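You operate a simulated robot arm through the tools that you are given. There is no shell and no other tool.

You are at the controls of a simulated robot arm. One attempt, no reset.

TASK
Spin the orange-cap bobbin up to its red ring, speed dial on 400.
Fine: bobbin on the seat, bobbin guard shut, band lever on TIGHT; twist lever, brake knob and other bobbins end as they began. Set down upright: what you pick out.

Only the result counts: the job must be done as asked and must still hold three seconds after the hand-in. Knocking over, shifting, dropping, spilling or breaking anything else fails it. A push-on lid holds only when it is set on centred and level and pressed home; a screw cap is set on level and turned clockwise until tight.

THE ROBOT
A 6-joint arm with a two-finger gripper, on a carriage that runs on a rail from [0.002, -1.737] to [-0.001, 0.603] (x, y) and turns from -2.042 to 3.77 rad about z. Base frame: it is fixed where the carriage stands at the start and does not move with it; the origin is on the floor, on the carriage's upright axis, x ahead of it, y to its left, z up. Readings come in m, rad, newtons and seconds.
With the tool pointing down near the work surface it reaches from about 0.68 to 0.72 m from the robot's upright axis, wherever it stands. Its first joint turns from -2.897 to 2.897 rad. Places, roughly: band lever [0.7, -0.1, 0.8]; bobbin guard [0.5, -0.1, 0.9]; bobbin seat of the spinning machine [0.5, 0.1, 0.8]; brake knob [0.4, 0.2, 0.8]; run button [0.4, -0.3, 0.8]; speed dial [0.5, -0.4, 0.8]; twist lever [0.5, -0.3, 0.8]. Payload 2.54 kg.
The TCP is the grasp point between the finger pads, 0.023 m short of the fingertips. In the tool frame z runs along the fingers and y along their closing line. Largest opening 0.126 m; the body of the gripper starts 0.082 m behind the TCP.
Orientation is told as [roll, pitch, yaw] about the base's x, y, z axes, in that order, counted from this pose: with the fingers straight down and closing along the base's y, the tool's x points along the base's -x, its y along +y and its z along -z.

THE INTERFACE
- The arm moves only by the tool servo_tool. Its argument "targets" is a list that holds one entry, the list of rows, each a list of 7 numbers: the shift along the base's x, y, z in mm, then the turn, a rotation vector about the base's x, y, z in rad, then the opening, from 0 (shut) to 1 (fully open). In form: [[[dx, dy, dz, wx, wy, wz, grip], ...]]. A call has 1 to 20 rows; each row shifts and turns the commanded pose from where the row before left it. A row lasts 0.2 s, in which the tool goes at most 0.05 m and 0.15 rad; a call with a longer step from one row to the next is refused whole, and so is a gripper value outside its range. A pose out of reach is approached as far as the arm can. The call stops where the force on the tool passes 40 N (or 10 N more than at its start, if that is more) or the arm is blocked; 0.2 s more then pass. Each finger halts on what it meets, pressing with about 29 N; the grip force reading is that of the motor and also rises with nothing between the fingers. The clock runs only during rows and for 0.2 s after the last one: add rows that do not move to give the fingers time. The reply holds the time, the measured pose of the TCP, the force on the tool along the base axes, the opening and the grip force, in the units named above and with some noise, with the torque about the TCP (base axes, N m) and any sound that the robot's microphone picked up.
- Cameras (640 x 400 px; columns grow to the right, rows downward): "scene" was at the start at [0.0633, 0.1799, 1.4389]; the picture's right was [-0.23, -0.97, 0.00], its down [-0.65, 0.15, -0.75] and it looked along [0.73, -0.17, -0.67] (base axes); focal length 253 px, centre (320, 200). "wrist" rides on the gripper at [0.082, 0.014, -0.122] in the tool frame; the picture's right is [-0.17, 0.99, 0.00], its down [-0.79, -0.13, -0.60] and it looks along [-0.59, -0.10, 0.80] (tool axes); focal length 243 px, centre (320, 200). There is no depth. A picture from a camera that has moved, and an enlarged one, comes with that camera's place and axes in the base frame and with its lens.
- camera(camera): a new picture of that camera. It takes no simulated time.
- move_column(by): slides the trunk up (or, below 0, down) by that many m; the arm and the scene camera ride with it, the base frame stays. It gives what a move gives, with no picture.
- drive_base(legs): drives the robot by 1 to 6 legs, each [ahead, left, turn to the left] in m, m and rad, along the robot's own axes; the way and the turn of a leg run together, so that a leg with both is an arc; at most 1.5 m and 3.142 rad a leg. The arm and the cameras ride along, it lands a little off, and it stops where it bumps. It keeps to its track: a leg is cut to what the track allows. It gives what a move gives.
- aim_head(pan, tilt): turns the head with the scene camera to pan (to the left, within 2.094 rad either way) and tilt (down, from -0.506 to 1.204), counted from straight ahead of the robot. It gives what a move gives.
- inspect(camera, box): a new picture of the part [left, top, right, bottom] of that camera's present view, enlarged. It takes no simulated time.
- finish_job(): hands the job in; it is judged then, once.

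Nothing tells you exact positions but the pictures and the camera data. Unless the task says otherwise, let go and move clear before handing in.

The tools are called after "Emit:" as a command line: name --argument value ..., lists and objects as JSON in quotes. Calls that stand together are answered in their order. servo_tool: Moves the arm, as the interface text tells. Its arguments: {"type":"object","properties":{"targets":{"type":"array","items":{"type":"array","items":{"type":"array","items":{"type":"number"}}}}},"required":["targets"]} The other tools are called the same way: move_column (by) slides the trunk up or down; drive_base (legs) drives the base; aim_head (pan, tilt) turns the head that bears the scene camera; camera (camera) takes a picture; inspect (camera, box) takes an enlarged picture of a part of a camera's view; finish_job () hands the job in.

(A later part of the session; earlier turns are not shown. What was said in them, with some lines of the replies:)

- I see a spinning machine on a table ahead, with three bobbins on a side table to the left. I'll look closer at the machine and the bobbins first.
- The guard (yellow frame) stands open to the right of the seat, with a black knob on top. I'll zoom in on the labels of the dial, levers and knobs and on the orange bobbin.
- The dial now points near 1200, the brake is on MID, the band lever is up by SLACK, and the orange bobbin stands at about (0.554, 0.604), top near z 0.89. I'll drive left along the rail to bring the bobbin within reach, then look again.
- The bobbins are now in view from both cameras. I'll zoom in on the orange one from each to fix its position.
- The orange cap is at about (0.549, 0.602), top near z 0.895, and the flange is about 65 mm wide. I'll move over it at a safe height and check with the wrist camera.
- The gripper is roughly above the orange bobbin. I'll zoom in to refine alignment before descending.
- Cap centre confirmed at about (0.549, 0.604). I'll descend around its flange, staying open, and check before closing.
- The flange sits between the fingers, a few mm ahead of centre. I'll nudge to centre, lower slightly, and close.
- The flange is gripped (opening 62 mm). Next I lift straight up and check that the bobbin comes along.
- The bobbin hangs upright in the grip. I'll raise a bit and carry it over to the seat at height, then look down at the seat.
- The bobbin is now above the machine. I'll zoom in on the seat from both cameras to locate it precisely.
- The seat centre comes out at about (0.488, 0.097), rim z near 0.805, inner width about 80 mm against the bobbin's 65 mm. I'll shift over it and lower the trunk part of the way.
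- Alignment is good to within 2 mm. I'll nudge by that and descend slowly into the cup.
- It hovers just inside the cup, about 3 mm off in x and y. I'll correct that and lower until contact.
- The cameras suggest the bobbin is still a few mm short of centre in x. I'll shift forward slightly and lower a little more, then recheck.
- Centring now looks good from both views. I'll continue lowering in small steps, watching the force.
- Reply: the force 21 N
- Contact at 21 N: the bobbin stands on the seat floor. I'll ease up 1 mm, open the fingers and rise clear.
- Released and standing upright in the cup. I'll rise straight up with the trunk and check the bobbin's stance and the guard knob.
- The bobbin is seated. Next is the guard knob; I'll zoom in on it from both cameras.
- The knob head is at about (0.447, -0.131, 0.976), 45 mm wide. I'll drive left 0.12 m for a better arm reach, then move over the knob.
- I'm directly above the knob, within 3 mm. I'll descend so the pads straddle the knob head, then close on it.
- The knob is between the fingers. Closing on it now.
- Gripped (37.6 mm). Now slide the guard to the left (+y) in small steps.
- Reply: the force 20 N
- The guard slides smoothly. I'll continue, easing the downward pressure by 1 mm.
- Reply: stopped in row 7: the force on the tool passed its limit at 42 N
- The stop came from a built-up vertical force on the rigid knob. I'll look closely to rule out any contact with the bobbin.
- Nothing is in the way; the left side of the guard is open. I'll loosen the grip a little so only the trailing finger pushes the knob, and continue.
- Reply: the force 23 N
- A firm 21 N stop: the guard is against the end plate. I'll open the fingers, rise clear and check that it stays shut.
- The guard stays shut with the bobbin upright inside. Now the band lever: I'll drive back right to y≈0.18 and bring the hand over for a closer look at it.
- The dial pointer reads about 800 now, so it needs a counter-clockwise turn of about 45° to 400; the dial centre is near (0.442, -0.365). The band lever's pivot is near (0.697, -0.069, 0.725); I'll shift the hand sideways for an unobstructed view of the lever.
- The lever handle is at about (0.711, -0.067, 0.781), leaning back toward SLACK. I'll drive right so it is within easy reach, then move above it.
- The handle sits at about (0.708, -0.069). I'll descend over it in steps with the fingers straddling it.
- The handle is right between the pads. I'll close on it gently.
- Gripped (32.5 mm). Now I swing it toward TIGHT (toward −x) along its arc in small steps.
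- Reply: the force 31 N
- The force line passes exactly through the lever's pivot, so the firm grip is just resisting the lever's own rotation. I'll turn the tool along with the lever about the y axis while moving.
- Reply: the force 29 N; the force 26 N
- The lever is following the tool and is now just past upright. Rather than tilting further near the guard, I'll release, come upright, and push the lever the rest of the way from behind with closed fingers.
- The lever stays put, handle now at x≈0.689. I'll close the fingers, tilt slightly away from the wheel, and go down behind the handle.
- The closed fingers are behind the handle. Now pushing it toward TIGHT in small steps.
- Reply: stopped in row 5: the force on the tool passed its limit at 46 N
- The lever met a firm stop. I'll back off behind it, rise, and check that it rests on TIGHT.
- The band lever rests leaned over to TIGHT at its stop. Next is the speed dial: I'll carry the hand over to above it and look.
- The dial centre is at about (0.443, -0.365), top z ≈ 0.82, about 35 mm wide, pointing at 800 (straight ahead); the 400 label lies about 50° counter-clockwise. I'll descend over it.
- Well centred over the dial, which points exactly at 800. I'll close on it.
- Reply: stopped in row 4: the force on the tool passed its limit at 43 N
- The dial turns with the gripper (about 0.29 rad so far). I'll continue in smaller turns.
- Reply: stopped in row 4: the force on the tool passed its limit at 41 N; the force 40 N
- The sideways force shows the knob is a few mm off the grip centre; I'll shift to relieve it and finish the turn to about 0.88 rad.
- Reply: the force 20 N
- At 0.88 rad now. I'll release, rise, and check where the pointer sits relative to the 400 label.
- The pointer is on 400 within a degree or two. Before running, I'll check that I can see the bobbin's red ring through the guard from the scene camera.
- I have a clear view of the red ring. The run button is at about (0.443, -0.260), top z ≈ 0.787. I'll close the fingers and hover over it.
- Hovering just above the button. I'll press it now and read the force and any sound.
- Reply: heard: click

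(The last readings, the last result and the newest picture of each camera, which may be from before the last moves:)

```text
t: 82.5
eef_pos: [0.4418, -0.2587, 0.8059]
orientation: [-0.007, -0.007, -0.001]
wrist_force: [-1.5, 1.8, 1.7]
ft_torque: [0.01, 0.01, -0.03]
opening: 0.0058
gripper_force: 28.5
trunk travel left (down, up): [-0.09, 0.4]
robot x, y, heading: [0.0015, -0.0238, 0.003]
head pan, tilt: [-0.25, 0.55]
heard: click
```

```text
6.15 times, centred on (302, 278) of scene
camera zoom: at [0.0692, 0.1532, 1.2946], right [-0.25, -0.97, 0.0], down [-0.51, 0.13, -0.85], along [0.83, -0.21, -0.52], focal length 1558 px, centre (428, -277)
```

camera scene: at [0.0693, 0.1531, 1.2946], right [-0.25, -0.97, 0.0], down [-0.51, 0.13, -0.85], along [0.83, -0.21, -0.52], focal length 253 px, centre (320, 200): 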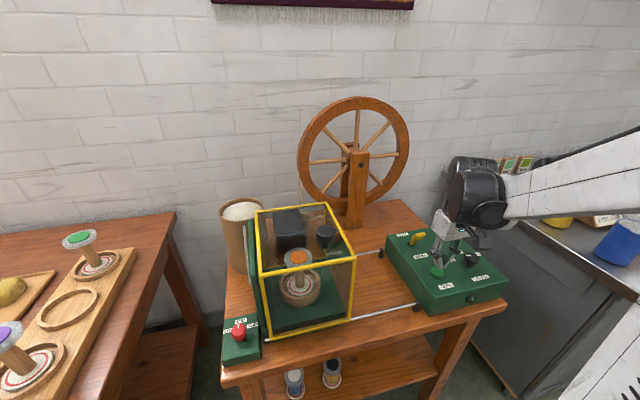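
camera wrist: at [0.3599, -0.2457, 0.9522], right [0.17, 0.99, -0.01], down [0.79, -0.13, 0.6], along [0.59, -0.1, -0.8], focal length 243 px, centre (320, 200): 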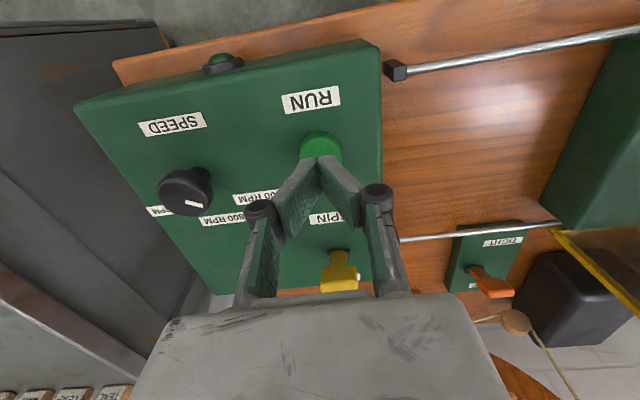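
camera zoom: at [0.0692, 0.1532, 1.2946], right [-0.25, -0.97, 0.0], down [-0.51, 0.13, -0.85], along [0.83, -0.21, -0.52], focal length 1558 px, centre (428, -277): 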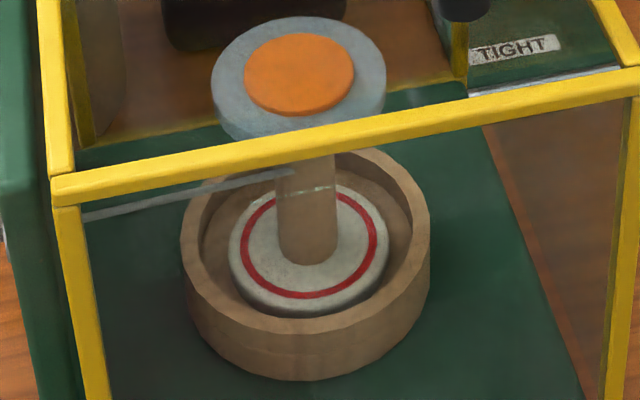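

Click heard, the lamp is lit, and yarn runs onto the core. I'll lift off the button and see whether it keeps running.

Emit:
servo_tool --targets '[[[0, 0, 8, 0, 0, 0, 0], [0, 0, 4, 0, 0, 0, 0]]]'

Emit:
inspect --camera "scene" --box '[390, 210, 510, 310]'

Emit:
inspect --camera "scene" --box '[280, 245, 325, 310]'

```text
t: 83.1
eef_pos: [0.4426, -0.2609, 0.8187]
orientation: [-0.007, -0.005, -0.001]
wrist_force: [0.3, -0.8, -0.3]
ft_torque: [0.01, 0.01, 0.01]
opening: 0.0002
gripper_force: 28.4
trunk travel left (down, up): [-0.09, 0.4]
robot x, y, heading: [0.0004, -0.029, -0.004]
head pan, tilt: [-0.25, 0.55]
```

```text
4.00 times, centred on (450, 260) of scene
camera zoom: at [0.0694, 0.1531, 1.2946], right [-0.25, -0.97, 0.0], down [-0.51, 0.13, -0.85], along [0.83, -0.21, -0.52], focal length 1012 px, centre (-200, -40)
```

zoom: 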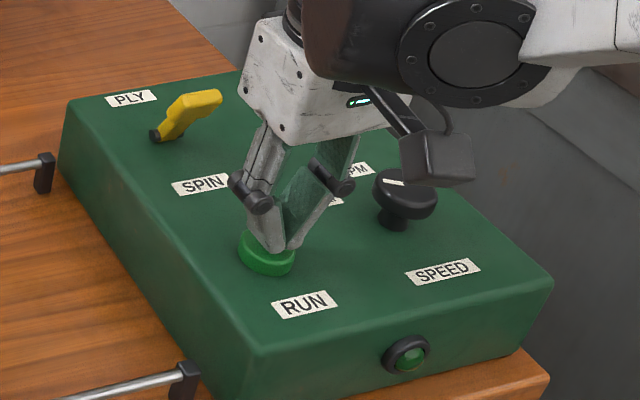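

```text
6.15 times, centred on (302, 278) of scene
camera zoom: at [0.0694, 0.1531, 1.2946], right [-0.25, -0.97, 0.0], down [-0.51, 0.13, -0.85], along [0.83, -0.21, -0.52], focal length 1558 px, centre (428, -277)
```

zoom: 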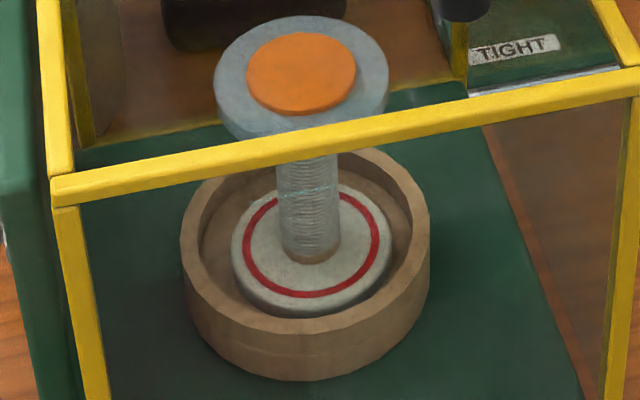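

It is hold-to-run: the lamp went off on release, and a first layer of yarn is on the core. I'll press and hold for about a second and measure the growth.

Emit:
servo_tool --targets '[[[0, 0.5, -9, 0, 0, 0, 0], [0, 0, -5, 0, 0, 0, 0], [0, 0, 0, 0, 0, 0, 0], [0, 0, 0, 0, 0, 0, 0], [0, 0, 0, 0, 0, 0, 0]]]'

Emit:
inspect --camera "scene" --box '[280, 245, 325, 310]'

Emit:
inspect --camera "scene" --box '[390, 210, 510, 310]'

```text
t: 84.3
eef_pos: [0.4431, -0.2598, 0.8029]
orientation: [-0.007, -0.007, 0.001]
wrist_force: [0.2, 0.3, 2.7]
ft_torque: [-0.01, 0.03, 0.01]
opening: 0.006
gripper_force: 28.3
trunk travel left (down, up): [-0.09, 0.4]
robot x, y, heading: [-0.0004, -0.0241, -0.002]
head pan, tilt: [-0.25, 0.55]
heard: click
```

```text
6.15 times, centred on (302, 278) of scene
camera zoom: at [0.0692, 0.1532, 1.2946], right [-0.25, -0.97, 0.0], down [-0.51, 0.13, -0.85], along [0.83, -0.21, -0.52], focal length 1558 px, centre (428, -277)
```

zoom: 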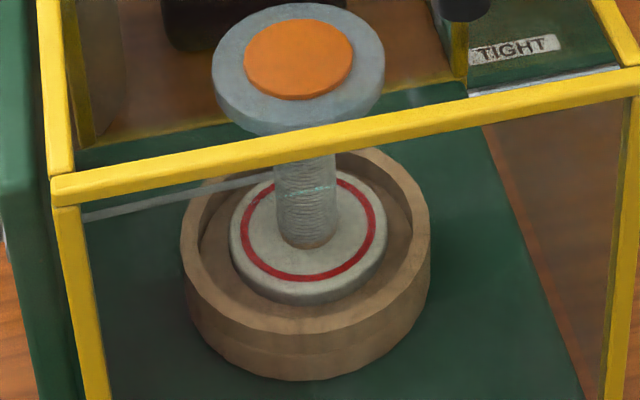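

```text
4.00 times, centred on (450, 260) of scene
camera zoom: at [0.0692, 0.1532, 1.2946], right [-0.25, -0.97, 0.0], down [-0.51, 0.13, -0.85], along [0.83, -0.21, -0.52], focal length 1012 px, centre (-200, -40)
```

zoom: 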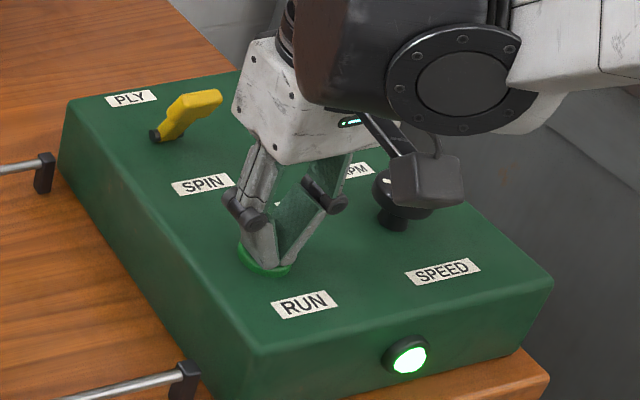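

Still running; growth is slow at 400, and the bobbin stays in its cup. I'll hold for a couple more seconds and recheck.

Emit:
servo_tool --targets '[[[0, 0, 0, 0, 0, 0, 0], [0, 0, 0, 0, 0, 0, 0], [0, 0, 0, 0, 0, 0, 0], [0, 0, 0, 0, 0, 0, 0], [0, 0, 0, 0, 0, 0, 0], [0, 0, 0, 0, 0, 0, 0], [0, 0, 0, 0, 0, 0, 0], [0, 0, 0, 0, 0, 0, 0], [0, 0, 0, 0, 0, 0, 0]]]'

Emit:
inspect --camera "scene" --box '[280, 245, 325, 310]'

Emit:
camera --camera "scene"

```text
t: 86.3
eef_pos: [0.4423, -0.2598, 0.8025]
orientation: [-0.007, -0.009, 0.001]
wrist_force: [-0.3, 0.5, 2.5]
ft_torque: [0.0, -0.05, 0.0]
opening: 0.0061
gripper_force: 27.9
trunk travel left (down, up): [-0.09, 0.4]
robot x, y, heading: [0.0026, -0.0268, -0.002]
head pan, tilt: [-0.25, 0.55]
```

```text
6.15 times, centred on (302, 278) of scene
camera zoom: at [0.0692, 0.1532, 1.2946], right [-0.25, -0.97, 0.0], down [-0.51, 0.13, -0.85], along [0.83, -0.21, -0.52], focal length 1558 px, centre (428, -277)
```

zoom: 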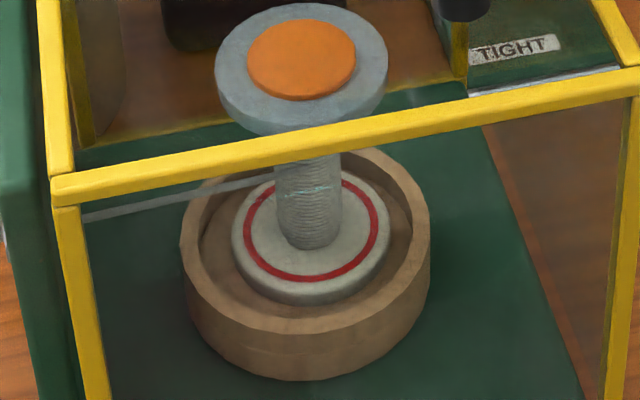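

```text
taken
camera scene: at [0.0692, 0.1532, 1.2946], right [-0.25, -0.97, 0.0], down [-0.51, 0.13, -0.85], along [0.83, -0.21, -0.52], focal length 253 px, centre (320, 200)
```

scene: 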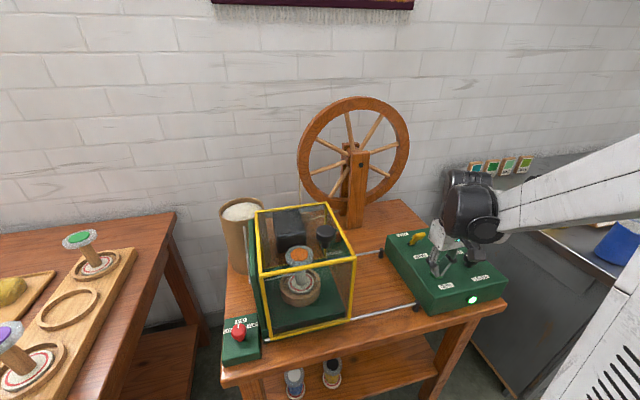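

Growing steadily, about 2 px of diameter per second in this view (about 68 now; the ring is about 130). I'll keep holding.

Emit:
servo_tool --targets '[[[0, 0, 0, 0, 0, 0, 0], [0, 0, 0, 0, 0, 0, 0], [0, 0, 0, 0, 0, 0, 0], [0, 0, 0, 0, 0, 0, 0], [0, 0, 0, 0, 0, 0, 0], [0, 0, 0, 0, 0, 0, 0], [0, 0, 0, 0, 0, 0, 0], [0, 0, 0, 0, 0, 0, 0], [0, 0, 0, 0, 0, 0, 0], [0, 0, 0, 0, 0, 0, 0], [0, 0, 0, 0, 0, 0, 0], [0, 0, 0, 0, 0, 0, 0], [0, 0, 0, 0, 0, 0, 0], [0, 0, 0, 0, 0, 0, 0], [0, 0, 0, 0, 0, 0, 0], [0, 0, 0, 0, 0, 0, 0], [0, 0, 0, 0, 0, 0, 0], [0, 0, 0, 0, 0, 0, 0]]]'

Emit:
inspect --camera "scene" --box '[280, 245, 325, 310]'

```text
t: 90.1
eef_pos: [0.4425, -0.26, 0.8032]
orientation: [-0.008, -0.007, -0.001]
wrist_force: [-0.6, -0.7, 3.2]
ft_torque: [-0.02, 0.01, 0.01]
opening: 0.0059
gripper_force: 28.8
trunk travel left (down, up): [-0.09, 0.4]
robot x, y, heading: [-0.0026, -0.0253, -0.002]
head pan, tilt: [-0.25, 0.55]
```

```text
6.15 times, centred on (302, 278) of scene
camera zoom: at [0.0692, 0.1532, 1.2946], right [-0.25, -0.97, 0.0], down [-0.51, 0.13, -0.85], along [0.83, -0.21, -0.52], focal length 1558 px, centre (428, -277)
```

zoom: 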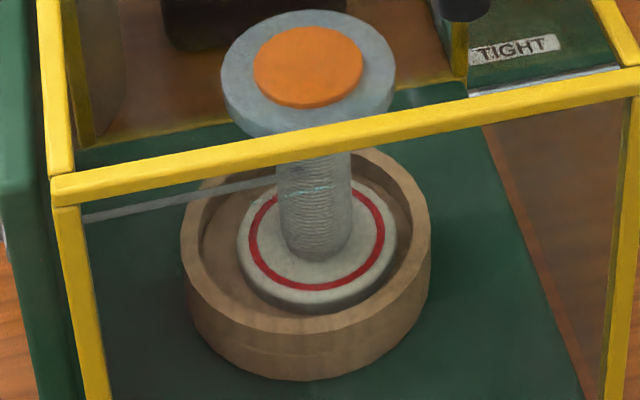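

Emit:
servo_tool --targets '[[[0, 0, 0, 0, 0, 0, 0], [0, 0, 0, 0, 0, 0, 0], [0, 0, 0, 0, 0, 0, 0], [0, 0, 0, 0, 0, 0, 0], [0, 0, 0, 0, 0, 0, 0], [0, 0, 0, 0, 0, 0, 0], [0, 0, 0, 0, 0, 0, 0], [0, 0, 0, 0, 0, 0, 0], [0, 0, 0, 0, 0, 0, 0], [0, 0, 0, 0, 0, 0, 0], [0, 0, 0, 0, 0, 0, 0], [0, 0, 0, 0, 0, 0, 0], [0, 0, 0, 0, 0, 0, 0], [0, 0, 0, 0, 0, 0, 0], [0, 0, 0, 0, 0, 0, 0], [0, 0, 0, 0, 0, 0, 0], [0, 0, 0, 0, 0, 0, 0], [0, 0, 0, 0, 0, 0, 0], [0, 0, 0, 0, 0, 0, 0], [0, 0, 0, 0, 0, 0, 0]]]'

Emit:
inspect --camera "scene" --box '[280, 245, 325, 310]'

```text
t: 94.3
eef_pos: [0.4419, -0.2597, 0.8032]
orientation: [-0.006, -0.007, 0.001]
wrist_force: [-0.7, 0.5, 2.9]
ft_torque: [-0.01, 0.03, 0.01]
opening: 0.0059
gripper_force: 28.2
trunk travel left (down, up): [-0.09, 0.4]
robot x, y, heading: [0.0018, -0.0242, -0.003]
head pan, tilt: [-0.25, 0.55]
```

```text
6.15 times, centred on (302, 278) of scene
camera zoom: at [0.0692, 0.1532, 1.2946], right [-0.25, -0.97, 0.0], down [-0.51, 0.13, -0.85], along [0.83, -0.21, -0.52], focal length 1558 px, centre (428, -277)
```

zoom: 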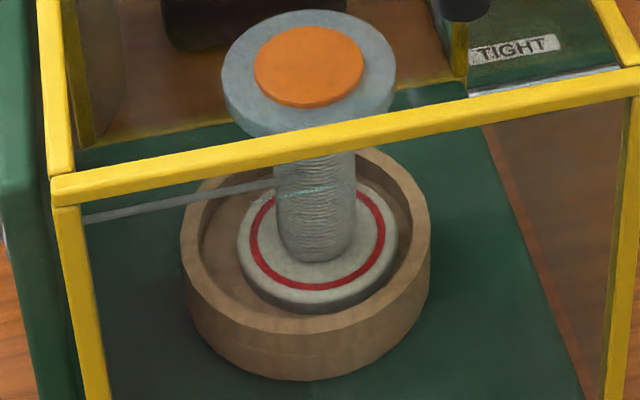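

Emit:
servo_tool --targets '[[[0, 0, 0, 0, 0, 0, 0], [0, 0, 0, 0, 0, 0, 0], [0, 0, 0, 0, 0, 0, 0], [0, 0, 0, 0, 0, 0, 0], [0, 0, 0, 0, 0, 0, 0], [0, 0, 0, 0, 0, 0, 0], [0, 0, 0, 0, 0, 0, 0], [0, 0, 0, 0, 0, 0, 0], [0, 0, 0, 0, 0, 0, 0], [0, 0, 0, 0, 0, 0, 0], [0, 0, 0, 0, 0, 0, 0], [0, 0, 0, 0, 0, 0, 0], [0, 0, 0, 0, 0, 0, 0], [0, 0, 0, 0, 0, 0, 0], [0, 0, 0, 0, 0, 0, 0], [0, 0, 0, 0, 0, 0, 0], [0, 0, 0, 0, 0, 0, 0], [0, 0, 0, 0, 0, 0, 0], [0, 0, 0, 0, 0, 0, 0], [0, 0, 0, 0, 0, 0, 0]]]'

Emit:
inspect --camera "scene" --box '[280, 245, 325, 310]'

```text
t: 98.5
eef_pos: [0.4422, -0.2589, 0.8039]
orientation: [-0.006, -0.005, -0.001]
wrist_force: [0.0, 0.1, 2.8]
ft_torque: [-0.01, -0.03, 0.01]
opening: 0.0062
gripper_force: 28.7
trunk travel left (down, up): [-0.09, 0.4]
robot x, y, heading: [0.0032, -0.0242, 0.0]
head pan, tilt: [-0.25, 0.55]
```

```text
6.15 times, centred on (302, 278) of scene
camera zoom: at [0.0692, 0.1532, 1.2946], right [-0.25, -0.97, 0.0], down [-0.51, 0.13, -0.85], along [0.83, -0.21, -0.52], focal length 1558 px, centre (428, -277)
```

zoom: 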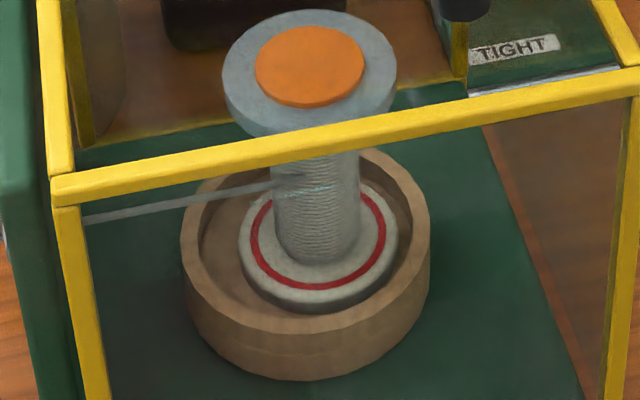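

Emit:
servo_tool --targets '[[[0, 0, 0, 0, 0, 0, 0], [0, 0, 0, 0, 0, 0, 0], [0, 0, 0, 0, 0, 0, 0], [0, 0, 0, 0, 0, 0, 0], [0, 0, 0, 0, 0, 0, 0], [0, 0, 0, 0, 0, 0, 0], [0, 0, 0, 0, 0, 0, 0], [0, 0, 0, 0, 0, 0, 0], [0, 0, 0, 0, 0, 0, 0], [0, 0, 0, 0, 0, 0, 0], [0, 0, 0, 0, 0, 0, 0], [0, 0, 0, 0, 0, 0, 0], [0, 0, 0, 0, 0, 0, 0], [0, 0, 0, 0, 0, 0, 0], [0, 0, 0, 0, 0, 0, 0], [0, 0, 0, 0, 0, 0, 0], [0, 0, 0, 0, 0, 0, 0], [0, 0, 0, 0, 0, 0, 0], [0, 0, 0, 0, 0, 0, 0], [0, 0, 0, 0, 0, 0, 0]]]'

Emit:
inspect --camera "scene" --box '[280, 245, 325, 310]'

```text
t: 102.7
eef_pos: [0.4426, -0.2589, 0.8036]
orientation: [-0.007, -0.006, 0.0]
wrist_force: [-0.1, 0.8, 2.8]
ft_torque: [-0.02, -0.01, 0.04]
opening: 0.006
gripper_force: 28.1
trunk travel left (down, up): [-0.09, 0.4]
robot x, y, heading: [0.0034, -0.0224, -0.001]
head pan, tilt: [-0.25, 0.55]
```

```text
6.15 times, centred on (302, 278) of scene
camera zoom: at [0.0692, 0.1532, 1.2946], right [-0.25, -0.97, 0.0], down [-0.51, 0.13, -0.85], along [0.83, -0.21, -0.52], focal length 1558 px, centre (428, -277)
```

zoom: 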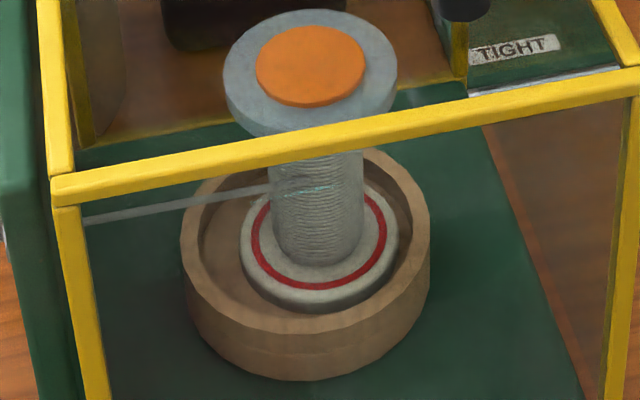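

Emit:
servo_tool --targets '[[[0, 0, 0, 0, 0, 0, 0], [0, 0, 0, 0, 0, 0, 0], [0, 0, 0, 0, 0, 0, 0], [0, 0, 0, 0, 0, 0, 0], [0, 0, 0, 0, 0, 0, 0], [0, 0, 0, 0, 0, 0, 0], [0, 0, 0, 0, 0, 0, 0], [0, 0, 0, 0, 0, 0, 0], [0, 0, 0, 0, 0, 0, 0], [0, 0, 0, 0, 0, 0, 0], [0, 0, 0, 0, 0, 0, 0], [0, 0, 0, 0, 0, 0, 0], [0, 0, 0, 0, 0, 0, 0], [0, 0, 0, 0, 0, 0, 0], [0, 0, 0, 0, 0, 0, 0], [0, 0, 0, 0, 0, 0, 0], [0, 0, 0, 0, 0, 0, 0], [0, 0, 0, 0, 0, 0, 0], [0, 0, 0, 0, 0, 0, 0], [0, 0, 0, 0, 0, 0, 0]]]'

Emit:
inspect --camera "scene" --box '[280, 245, 325, 310]'

```text
t: 106.9
eef_pos: [0.4423, -0.2588, 0.8025]
orientation: [-0.006, -0.006, 0.0]
wrist_force: [0.2, 0.2, 3.4]
ft_torque: [0.02, -0.03, -0.01]
opening: 0.0062
gripper_force: 28.2
trunk travel left (down, up): [-0.09, 0.4]
robot x, y, heading: [-0.0014, -0.0234, -0.004]
head pan, tilt: [-0.25, 0.55]
```

```text
6.15 times, centred on (302, 278) of scene
camera zoom: at [0.0692, 0.1532, 1.2946], right [-0.25, -0.97, 0.0], down [-0.51, 0.13, -0.85], along [0.83, -0.21, -0.52], focal length 1558 px, centre (428, -277)
```

zoom: 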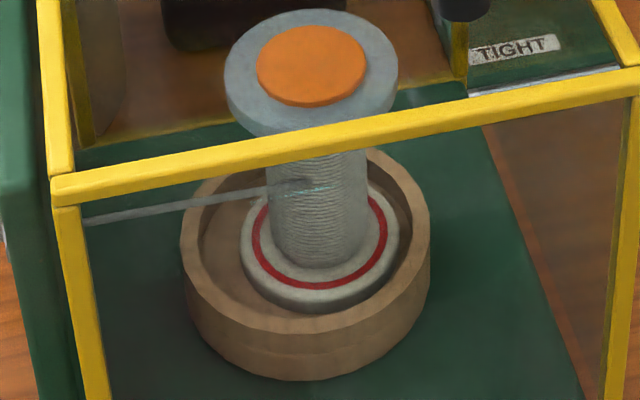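

Emit:
inspect --camera "scene" --box '[292, 268, 316, 296]'

```text
14.29 times, centred on (304, 282) of scene
camera zoom: at [0.0692, 0.1532, 1.2946], right [-0.25, -0.97, 0.0], down [-0.51, 0.13, -0.85], along [0.83, -0.21, -0.52], focal length 3616 px, centre (549, -971)
```

zoom: 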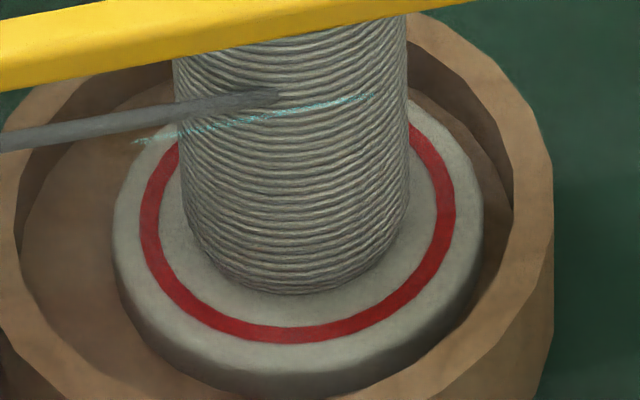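

The yarn radius is now about 112 px in this close-up, against the ring's 139–157 px. About 20 s more at this rate; I'll keep holding and re-measure.

Emit:
servo_tool --targets '[[[0, 0, 0, 0, 0, 0, 0], [0, 0, 0, 0, 0, 0, 0], [0, 0, 0, 0, 0, 0, 0], [0, 0, 0, 0, 0, 0, 0], [0, 0, 0, 0, 0, 0, 0], [0, 0, 0, 0, 0, 0, 0], [0, 0, 0, 0, 0, 0, 0], [0, 0, 0, 0, 0, 0, 0], [0, 0, 0, 0, 0, 0, 0], [0, 0, 0, 0, 0, 0, 0], [0, 0, 0, 0, 0, 0, 0], [0, 0, 0, 0, 0, 0, 0], [0, 0, 0, 0, 0, 0, 0], [0, 0, 0, 0, 0, 0, 0], [0, 0, 0, 0, 0, 0, 0], [0, 0, 0, 0, 0, 0, 0], [0, 0, 0, 0, 0, 0, 0], [0, 0, 0, 0, 0, 0, 0], [0, 0, 0, 0, 0, 0, 0], [0, 0, 0, 0, 0, 0, 0]]]'

Emit:
inspect --camera "scene" --box '[292, 268, 316, 296]'

```text
t: 111.1
eef_pos: [0.4417, -0.2596, 0.804]
orientation: [-0.008, -0.006, 0.001]
wrist_force: [-0.7, 0.5, 3.7]
ft_torque: [-0.01, -0.01, -0.02]
opening: 0.0061
gripper_force: 28.5
trunk travel left (down, up): [-0.09, 0.4]
robot x, y, heading: [0.0035, -0.0241, -0.0]
head pan, tilt: [-0.25, 0.55]
```

```text
14.29 times, centred on (304, 282) of scene
camera zoom: at [0.0692, 0.1532, 1.2946], right [-0.25, -0.97, 0.0], down [-0.51, 0.13, -0.85], along [0.83, -0.21, -0.52], focal length 3616 px, centre (549, -971)
```

zoom: 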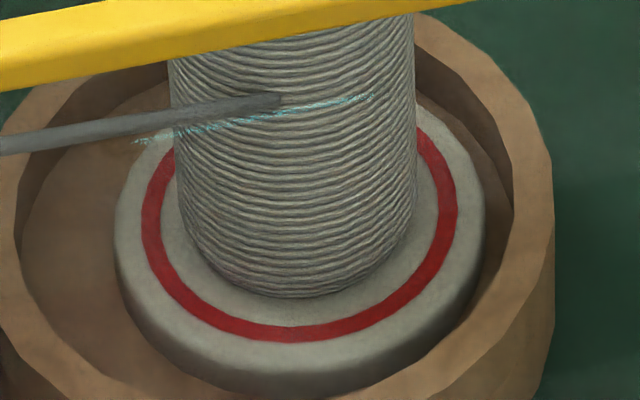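

Emit:
servo_tool --targets '[[[0, 0, 0, 0, 0, 0, 0], [0, 0, 0, 0, 0, 0, 0], [0, 0, 0, 0, 0, 0, 0], [0, 0, 0, 0, 0, 0, 0], [0, 0, 0, 0, 0, 0, 0], [0, 0, 0, 0, 0, 0, 0], [0, 0, 0, 0, 0, 0, 0], [0, 0, 0, 0, 0, 0, 0], [0, 0, 0, 0, 0, 0, 0], [0, 0, 0, 0, 0, 0, 0], [0, 0, 0, 0, 0, 0, 0], [0, 0, 0, 0, 0, 0, 0], [0, 0, 0, 0, 0, 0, 0], [0, 0, 0, 0, 0, 0, 0], [0, 0, 0, 0, 0, 0, 0], [0, 0, 0, 0, 0, 0, 0], [0, 0, 0, 0, 0, 0, 0], [0, 0, 0, 0, 0, 0, 0], [0, 0, 0, 0, 0, 0, 0], [0, 0, 0, 0, 0, 0, 0]]]'

Emit:
inspect --camera "scene" --box '[292, 268, 316, 296]'

```text
t: 115.3
eef_pos: [0.4429, -0.2593, 0.8039]
orientation: [-0.007, -0.007, 0.0]
wrist_force: [-0.4, 1.0, 2.4]
ft_torque: [-0.02, 0.01, 0.04]
opening: 0.0058
gripper_force: 28.2
trunk travel left (down, up): [-0.09, 0.4]
robot x, y, heading: [-0.0018, -0.0196, 0.0]
head pan, tilt: [-0.25, 0.55]
```

```text
14.29 times, centred on (304, 282) of scene
camera zoom: at [0.0692, 0.1532, 1.2946], right [-0.25, -0.97, 0.0], down [-0.51, 0.13, -0.85], along [0.83, -0.21, -0.52], focal length 3616 px, centre (549, -971)
```

zoom: 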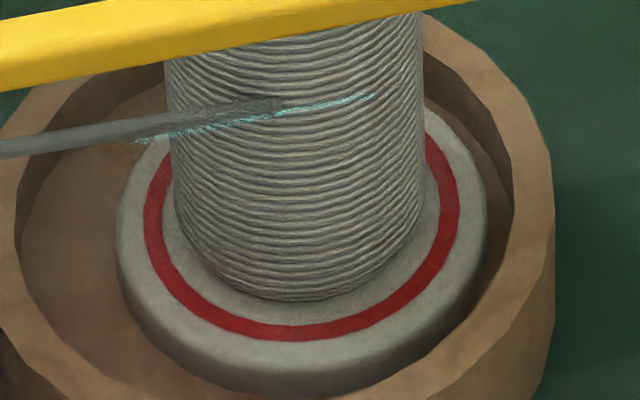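

Radius now about 126 px against the ring's 139–157. I'll hold another 4 s at a time, measuring between.

Emit:
servo_tool --targets '[[[0, 0, 0, 0, 0, 0, 0], [0, 0, 0, 0, 0, 0, 0], [0, 0, 0, 0, 0, 0, 0], [0, 0, 0, 0, 0, 0, 0], [0, 0, 0, 0, 0, 0, 0], [0, 0, 0, 0, 0, 0, 0], [0, 0, 0, 0, 0, 0, 0], [0, 0, 0, 0, 0, 0, 0], [0, 0, 0, 0, 0, 0, 0], [0, 0, 0, 0, 0, 0, 0], [0, 0, 0, 0, 0, 0, 0], [0, 0, 0, 0, 0, 0, 0], [0, 0, 0, 0, 0, 0, 0], [0, 0, 0, 0, 0, 0, 0], [0, 0, 0, 0, 0, 0, 0], [0, 0, 0, 0, 0, 0, 0], [0, 0, 0, 0, 0, 0, 0], [0, 0, 0, 0, 0, 0, 0], [0, 0, 0, 0, 0, 0, 0], [0, 0, 0, 0, 0, 0, 0]]]'

Emit:
inspect --camera "scene" --box '[292, 268, 316, 296]'

```text
t: 119.5
eef_pos: [0.4429, -0.2593, 0.8035]
orientation: [-0.007, -0.008, -0.001]
wrist_force: [0.3, 0.3, 3.1]
ft_torque: [-0.01, -0.01, -0.01]
opening: 0.006
gripper_force: 27.9
trunk travel left (down, up): [-0.09, 0.4]
robot x, y, heading: [-0.001, -0.025, -0.001]
head pan, tilt: [-0.25, 0.55]
```

```text
14.29 times, centred on (304, 282) of scene
camera zoom: at [0.0692, 0.1532, 1.2946], right [-0.25, -0.97, 0.0], down [-0.51, 0.13, -0.85], along [0.83, -0.21, -0.52], focal length 3616 px, centre (549, -971)
```

zoom: 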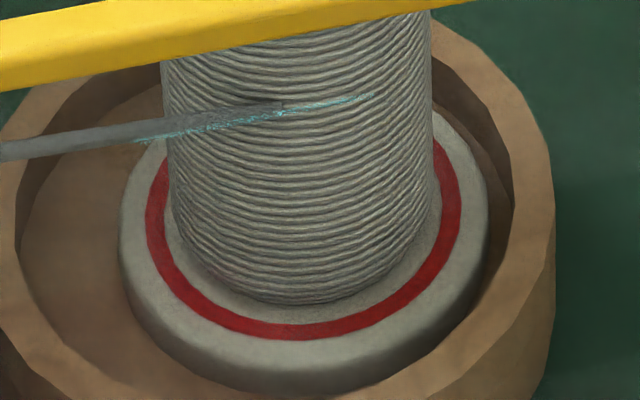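

Emit:
servo_tool --targets '[[[0, 0, 0, 0, 0, 0, 0], [0, 0, 0, 0, 0, 0, 0], [0, 0, 0, 0, 0, 0, 0], [0, 0, 0, 0, 0, 0, 0], [0, 0, 0, 0, 0, 0, 0], [0, 0, 0, 0, 0, 0, 0], [0, 0, 0, 0, 0, 0, 0], [0, 0, 0, 0, 0, 0, 0], [0, 0, 0, 0, 0, 0, 0], [0, 0, 0, 0, 0, 0, 0], [0, 0, 0, 0, 0, 0, 0], [0, 0, 0, 0, 0, 0, 0], [0, 0, 0, 0, 0, 0, 0], [0, 0, 0, 0, 0, 0, 0], [0, 0, 0, 0, 0, 0, 0], [0, 0, 0, 0, 0, 0, 0], [0, 0, 0, 0, 0, 0, 0], [0, 0, 0, 0, 0, 0, 0], [0, 0, 0, 0, 0, 0, 0], [0, 0, 0, 0, 0, 0, 0]]]'

Emit:
inspect --camera "scene" --box '[292, 268, 316, 296]'

Emit:
inspect --camera "scene" --box '[280, 245, 325, 310]'

```text
t: 123.7
eef_pos: [0.4433, -0.2568, 0.8037]
orientation: [-0.007, -0.007, 0.001]
wrist_force: [-0.2, 0.8, 2.8]
ft_torque: [0.03, -0.03, -0.02]
opening: 0.0059
gripper_force: 28.3
trunk travel left (down, up): [-0.09, 0.4]
robot x, y, heading: [0.0012, -0.025, -0.006]
head pan, tilt: [-0.25, 0.55]
```

```text
14.29 times, centred on (304, 282) of scene
camera zoom: at [0.0692, 0.1532, 1.2946], right [-0.25, -0.97, 0.0], down [-0.51, 0.13, -0.85], along [0.83, -0.21, -0.52], focal length 3616 px, centre (549, -971)
```

zoom: 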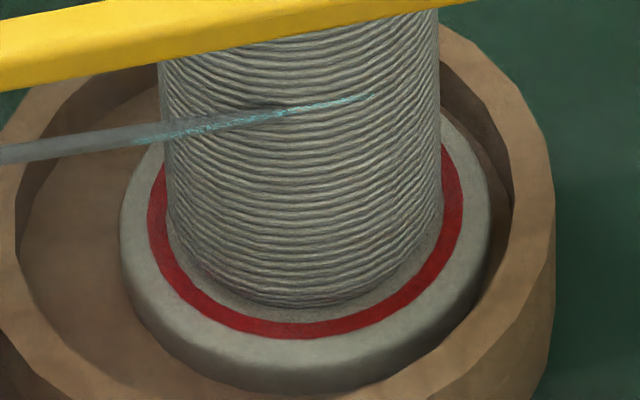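

```text
6.15 times, centred on (302, 278) of scene
camera zoom: at [0.0692, 0.1532, 1.2946], right [-0.25, -0.97, 0.0], down [-0.51, 0.13, -0.85], along [0.83, -0.21, -0.52], focal length 1558 px, centre (428, -277)
```

zoom: 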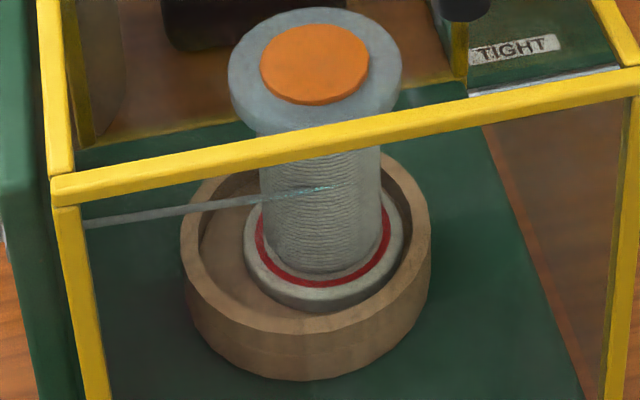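

The yarn is just reaching the ring's inner edge (137 vs 139 px). A few more seconds to bring it onto the ring itself.

Emit:
servo_tool --targets '[[[0, 0, 0, 0, 0, 0, 0], [0, 0, 0, 0, 0, 0, 0], [0, 0, 0, 0, 0, 0, 0], [0, 0, 0, 0, 0, 0, 0], [0, 0, 0, 0, 0, 0, 0], [0, 0, 0, 0, 0, 0, 0], [0, 0, 0, 0, 0, 0, 0], [0, 0, 0, 0, 0, 0, 0], [0, 0, 0, 0, 0, 0, 0], [0, 0, 0, 0, 0, 0, 0], [0, 0, 0, 0, 0, 0, 0], [0, 0, 0, 0, 0, 0, 0], [0, 0, 0, 0, 0, 0, 0], [0, 0, 0, 0, 0, 0, 0], [0, 0, 0, 0, 0, 0, 0], [0, 0, 0, 0, 0, 0, 0]]]'

Emit:
inspect --camera "scene" --box '[292, 268, 316, 296]'

```text
t: 127.1
eef_pos: [0.4424, -0.2602, 0.8021]
orientation: [-0.008, -0.007, 0.001]
wrist_force: [-0.3, -0.8, 2.6]
ft_torque: [0.0, -0.02, -0.03]
opening: 0.006
gripper_force: 28.6
trunk travel left (down, up): [-0.09, 0.4]
robot x, y, heading: [-0.0021, -0.0253, -0.003]
head pan, tilt: [-0.25, 0.55]
```

```text
14.29 times, centred on (304, 282) of scene
camera zoom: at [0.0692, 0.1532, 1.2946], right [-0.25, -0.97, 0.0], down [-0.51, 0.13, -0.85], along [0.83, -0.21, -0.52], focal length 3616 px, centre (549, -971)
```

zoom: 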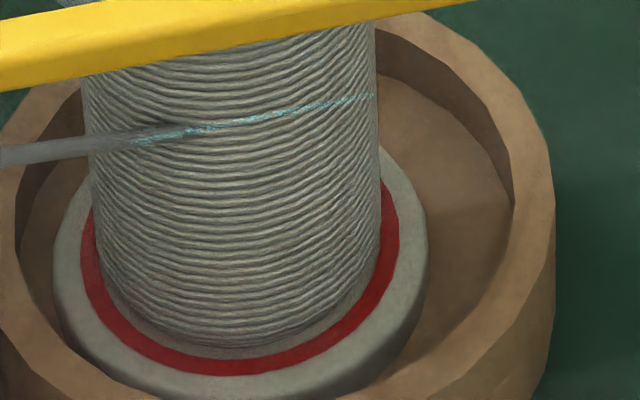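

Emit:
servo_tool --targets '[[[0, 0, 0, 0, 0, 0, 0], [0, 0, 0, 0, 0, 0, 0], [0, 0, 0, 0, 0, 0, 0], [0, 0, 0, 0, 0, 0, 0], [0, 0, 0, 0, 0, 0, 0], [0, 0, 0, 0, 0, 0, 0], [0, 0, 0, 0, 0, 0, 0], [0, 0, 0, 0, 0, 0, 0], [0, 0, 0, 0, 0, 0, 0], [0, 0, 0, 0, 0, 0, 0], [0, 0, 0, 0, 0, 0, 0], [0, 0, 0, 0, 0, 0, 0]]]'

Emit:
inspect --camera "scene" --box '[288, 266, 316, 298]'

Emit:
inspect --camera "scene" --box '[280, 245, 325, 310]'

```text
t: 129.7
eef_pos: [0.442, -0.2596, 0.803]
orientation: [-0.008, -0.008, 0.001]
wrist_force: [-0.5, -0.4, 3.3]
ft_torque: [-0.03, -0.04, 0.04]
opening: 0.0061
gripper_force: 28.3
trunk travel left (down, up): [-0.09, 0.4]
robot x, y, heading: [0.0013, -0.025, -0.005]
head pan, tilt: [-0.25, 0.55]
```

```text
12.50 times, centred on (302, 282) of scene
camera zoom: at [0.0692, 0.1532, 1.2946], right [-0.25, -0.97, 0.0], down [-0.51, 0.13, -0.85], along [0.83, -0.21, -0.52], focal length 3164 px, centre (545, -825)
```

zoom: 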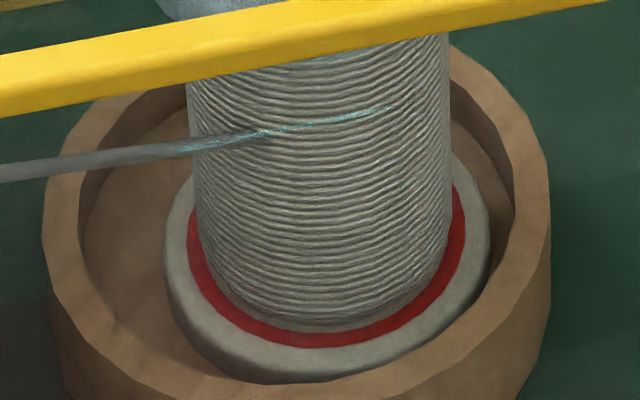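

```text
6.15 times, centred on (302, 278) of scene
camera zoom: at [0.0692, 0.1532, 1.2946], right [-0.25, -0.97, 0.0], down [-0.51, 0.13, -0.85], along [0.83, -0.21, -0.52], focal length 1558 px, centre (428, -277)
```

zoom: 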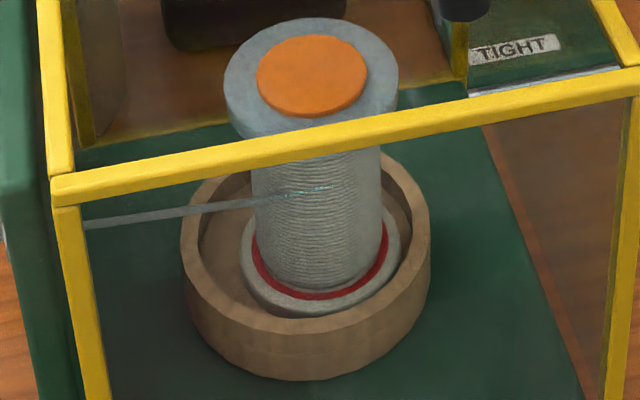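

The yarn edge is now on the inner part of the ring (ratio 0.917 of the ring's outer radius; ring middle is about 0.94). I'll hold 1.6 s more, then lift off to stop.

Emit:
servo_tool --targets '[[[0, 0, 0, 0, 0, 0, 0], [0, 0, 0, 0, 0, 0, 0], [0, 0, 0, 0, 0, 0, 0], [0, 0, 0, 0, 0, 0, 0], [0, 0, 0, 0, 0, 0, 0], [0, 0, 0, 0, 0, 0, 0], [0, 0, 0, 0, 0, 0, 0], [0, 0, 0, 0, 0, 0, 0], [0, 0, 10, 0, 0, 0, 0], [0, 0, 10, 0, 0, 0, 0], [0, 0, 0, 0, 0, 0, 0]]]'

Emit:
inspect --camera "scene" --box '[288, 266, 316, 298]'

Emit:
inspect --camera "scene" --box '[390, 210, 510, 310]'

```text
t: 132.1
eef_pos: [0.4429, -0.2593, 0.8234]
orientation: [-0.007, -0.005, 0.001]
wrist_force: [0.9, 0.0, -0.8]
ft_torque: [0.01, -0.02, -0.02]
opening: 0.0
gripper_force: 28.4
trunk travel left (down, up): [-0.09, 0.4]
robot x, y, heading: [0.0006, -0.0231, -0.0]
head pan, tilt: [-0.25, 0.55]
```

```text
12.50 times, centred on (302, 282) of scene
camera zoom: at [0.0693, 0.1531, 1.2945], right [-0.25, -0.97, 0.0], down [-0.51, 0.13, -0.85], along [0.83, -0.21, -0.52], focal length 3164 px, centre (545, -825)
```

zoom: 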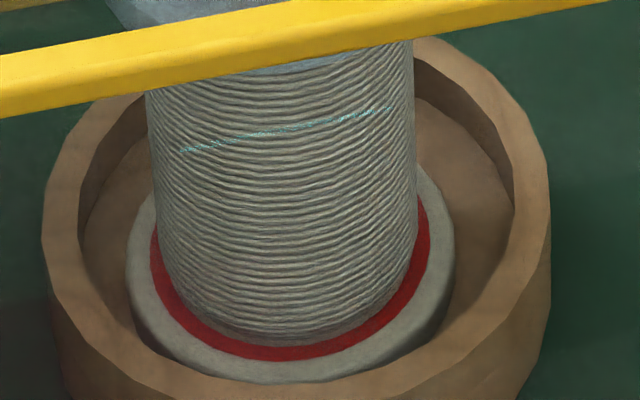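

```text
4.00 times, centred on (450, 260) of scene
camera zoom: at [0.0693, 0.1531, 1.2945], right [-0.25, -0.97, 0.0], down [-0.51, 0.13, -0.85], along [0.83, -0.21, -0.52], focal length 1012 px, centre (-200, -40)
```

zoom: 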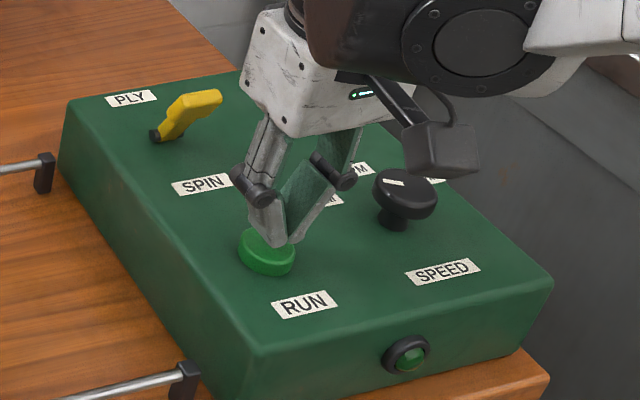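

Stopped: the lamp is off and the yarn edge sits on the middle of the red ring (ratio 0.939). I'll raise the hand clear and check everything once more.

Emit:
servo_tool --targets '[[[0, 0, 20, 0, 0, 0, 0], [0, 0, 40, 0, 0, 0, 0], [0, 0, 40, 0, 0, 0, 0], [0, 0, 40, 0, 0, 0, 0], [0, 0, 40, 0, 0, 0, 0], [0, 0, 0, 0, 0, 0, 0]]]'

Emit:
camera --camera "scene"

Emit:
inspect --camera "scene" --box '[210, 190, 370, 370]'

Emit:
inspect --camera "scene" --box '[380, 210, 520, 320]'

Emit:
camera --camera "wrist"

```text
t: 133.5
eef_pos: [0.4415, -0.2583, 1.0039]
orientation: [-0.007, -0.006, 0.0]
wrist_force: [-0.5, 0.6, -0.7]
ft_torque: [0.01, -0.03, 0.0]
opening: 0.0001
gripper_force: 28.6
trunk travel left (down, up): [-0.09, 0.4]
robot x, y, heading: [0.0009, -0.022, -0.002]
head pan, tilt: [-0.25, 0.55]
```

```text
taken
camera scene: at [0.0692, 0.1531, 1.2945], right [-0.25, -0.97, 0.0], down [-0.51, 0.13, -0.85], along [0.83, -0.21, -0.52], focal length 253 px, centre (320, 200)
```

scene: 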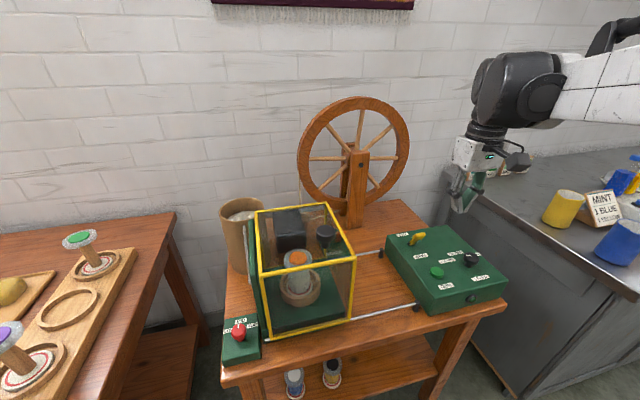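

```text
2.22 times, centred on (290, 280) of scene
camera zoom: at [0.0692, 0.1531, 1.2945], right [-0.25, -0.97, 0.0], down [-0.51, 0.13, -0.85], along [0.83, -0.21, -0.52], focal length 562 px, centre (387, 22)
```

zoom: 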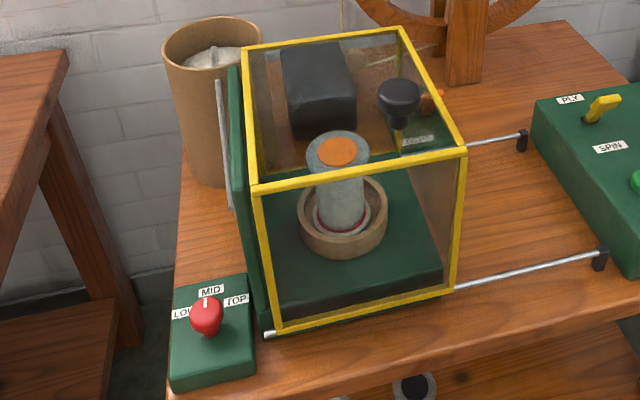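

```text
3.64 times, centred on (450, 265) of scene
camera zoom: at [0.0692, 0.1531, 1.2945], right [-0.25, -0.97, 0.0], down [-0.51, 0.13, -0.85], along [0.83, -0.21, -0.52], focal length 920 px, centre (-153, -36)
```

zoom: 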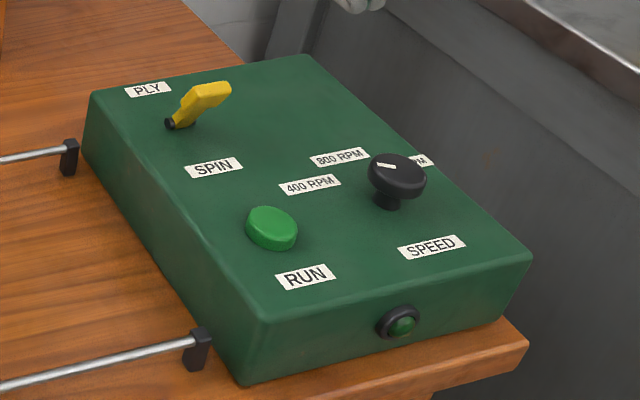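

```text
taken
camera wrist: at [0.3578, -0.2432, 1.1244], right [0.17, 0.99, -0.01], down [0.79, -0.13, 0.6], along [0.59, -0.1, -0.8], focal length 243 px, centre (320, 200)
```

wrist: 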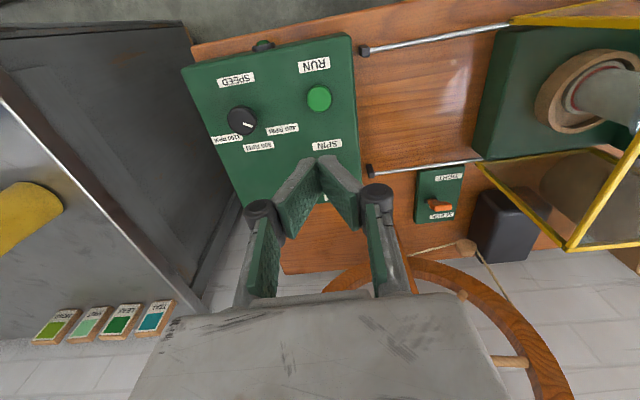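

Guard shut, lever on TIGHT, brake on MID, dial on 400. One last close look at the yarn against the ring and at the dial before handing in.

Emit:
inspect --camera "scene" --box '[290, 270, 314, 298]'

Emit:
inspect --camera "wrist" --box '[190, 60, 350, 170]'

Emit:
inspect --camera "wrist" --box '[400, 0, 640, 260]'

```text
14.29 times, centred on (302, 284) of scene
camera zoom: at [0.0692, 0.1531, 1.2945], right [-0.25, -0.97, 0.0], down [-0.51, 0.13, -0.85], along [0.83, -0.21, -0.52], focal length 3616 px, centre (577, -1000)
```

zoom: 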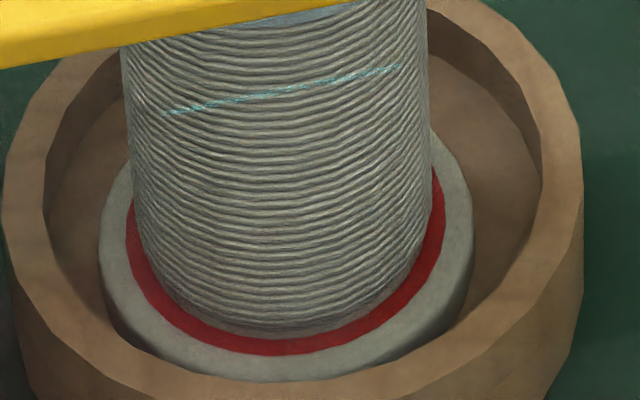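

```text
3.64 times, centred on (270, 115) of wrist
camera zoom: at [0.3578, -0.2432, 1.1244], right [0.17, 0.99, -0.01], down [0.79, -0.13, 0.6], along [0.59, -0.1, -0.8], focal length 882 px, centre (502, 509)
```

zoom: 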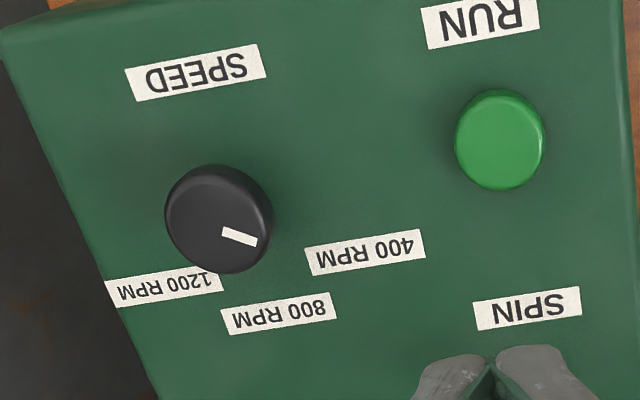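

```text
1.54 times, centred on (520, 130) of wrist
camera zoom: at [0.3578, -0.2432, 1.1244], right [0.17, 0.99, -0.01], down [0.79, -0.13, 0.6], along [0.59, -0.1, -0.8], focal length 373 px, centre (12, 308)
```

zoom: 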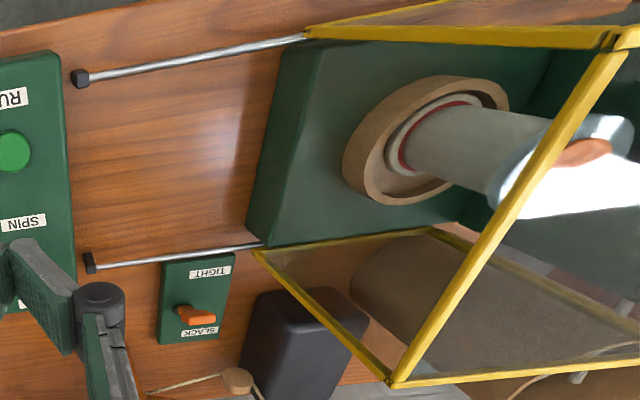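

Everything checks out: the orange bobbin is upright on its seat with the yarn on the red ring, the guard is shut, the band lever is on TIGHT, and the dial is on 400. The twist lever, brake knob and other bobbins are untouched, and the hand is clear, so I'm handing in.

Emit:
finish_job

```text
The job is handed in.
```

The job is handed in: the orange-cap bobbin is spun up to its red ring with the speed dial on 400. I haven't seen the verdict.

| Item | State at hand-in |
|---|---|
| Orange bobbin | Upright in the seat, with the yarn edge about on the middle of the red ring |
| Bobbin guard | Shut against its end plate |
| Band lever | Pushed over to its stop at TIGHT |
| Speed dial | Pointer on 400, within a few degrees as read from the pictures |
| Brake knob | Not touched; still on MID in the last pictures |
| Twist lever | Not touched |
| Other bobbins | Not touched |

The run button has to be held down. I let go when the yarn reached the ring, and the lamp went out. The bobbin drifted a few millimetres inside its cup while spinning, but ended about where I had set it down.
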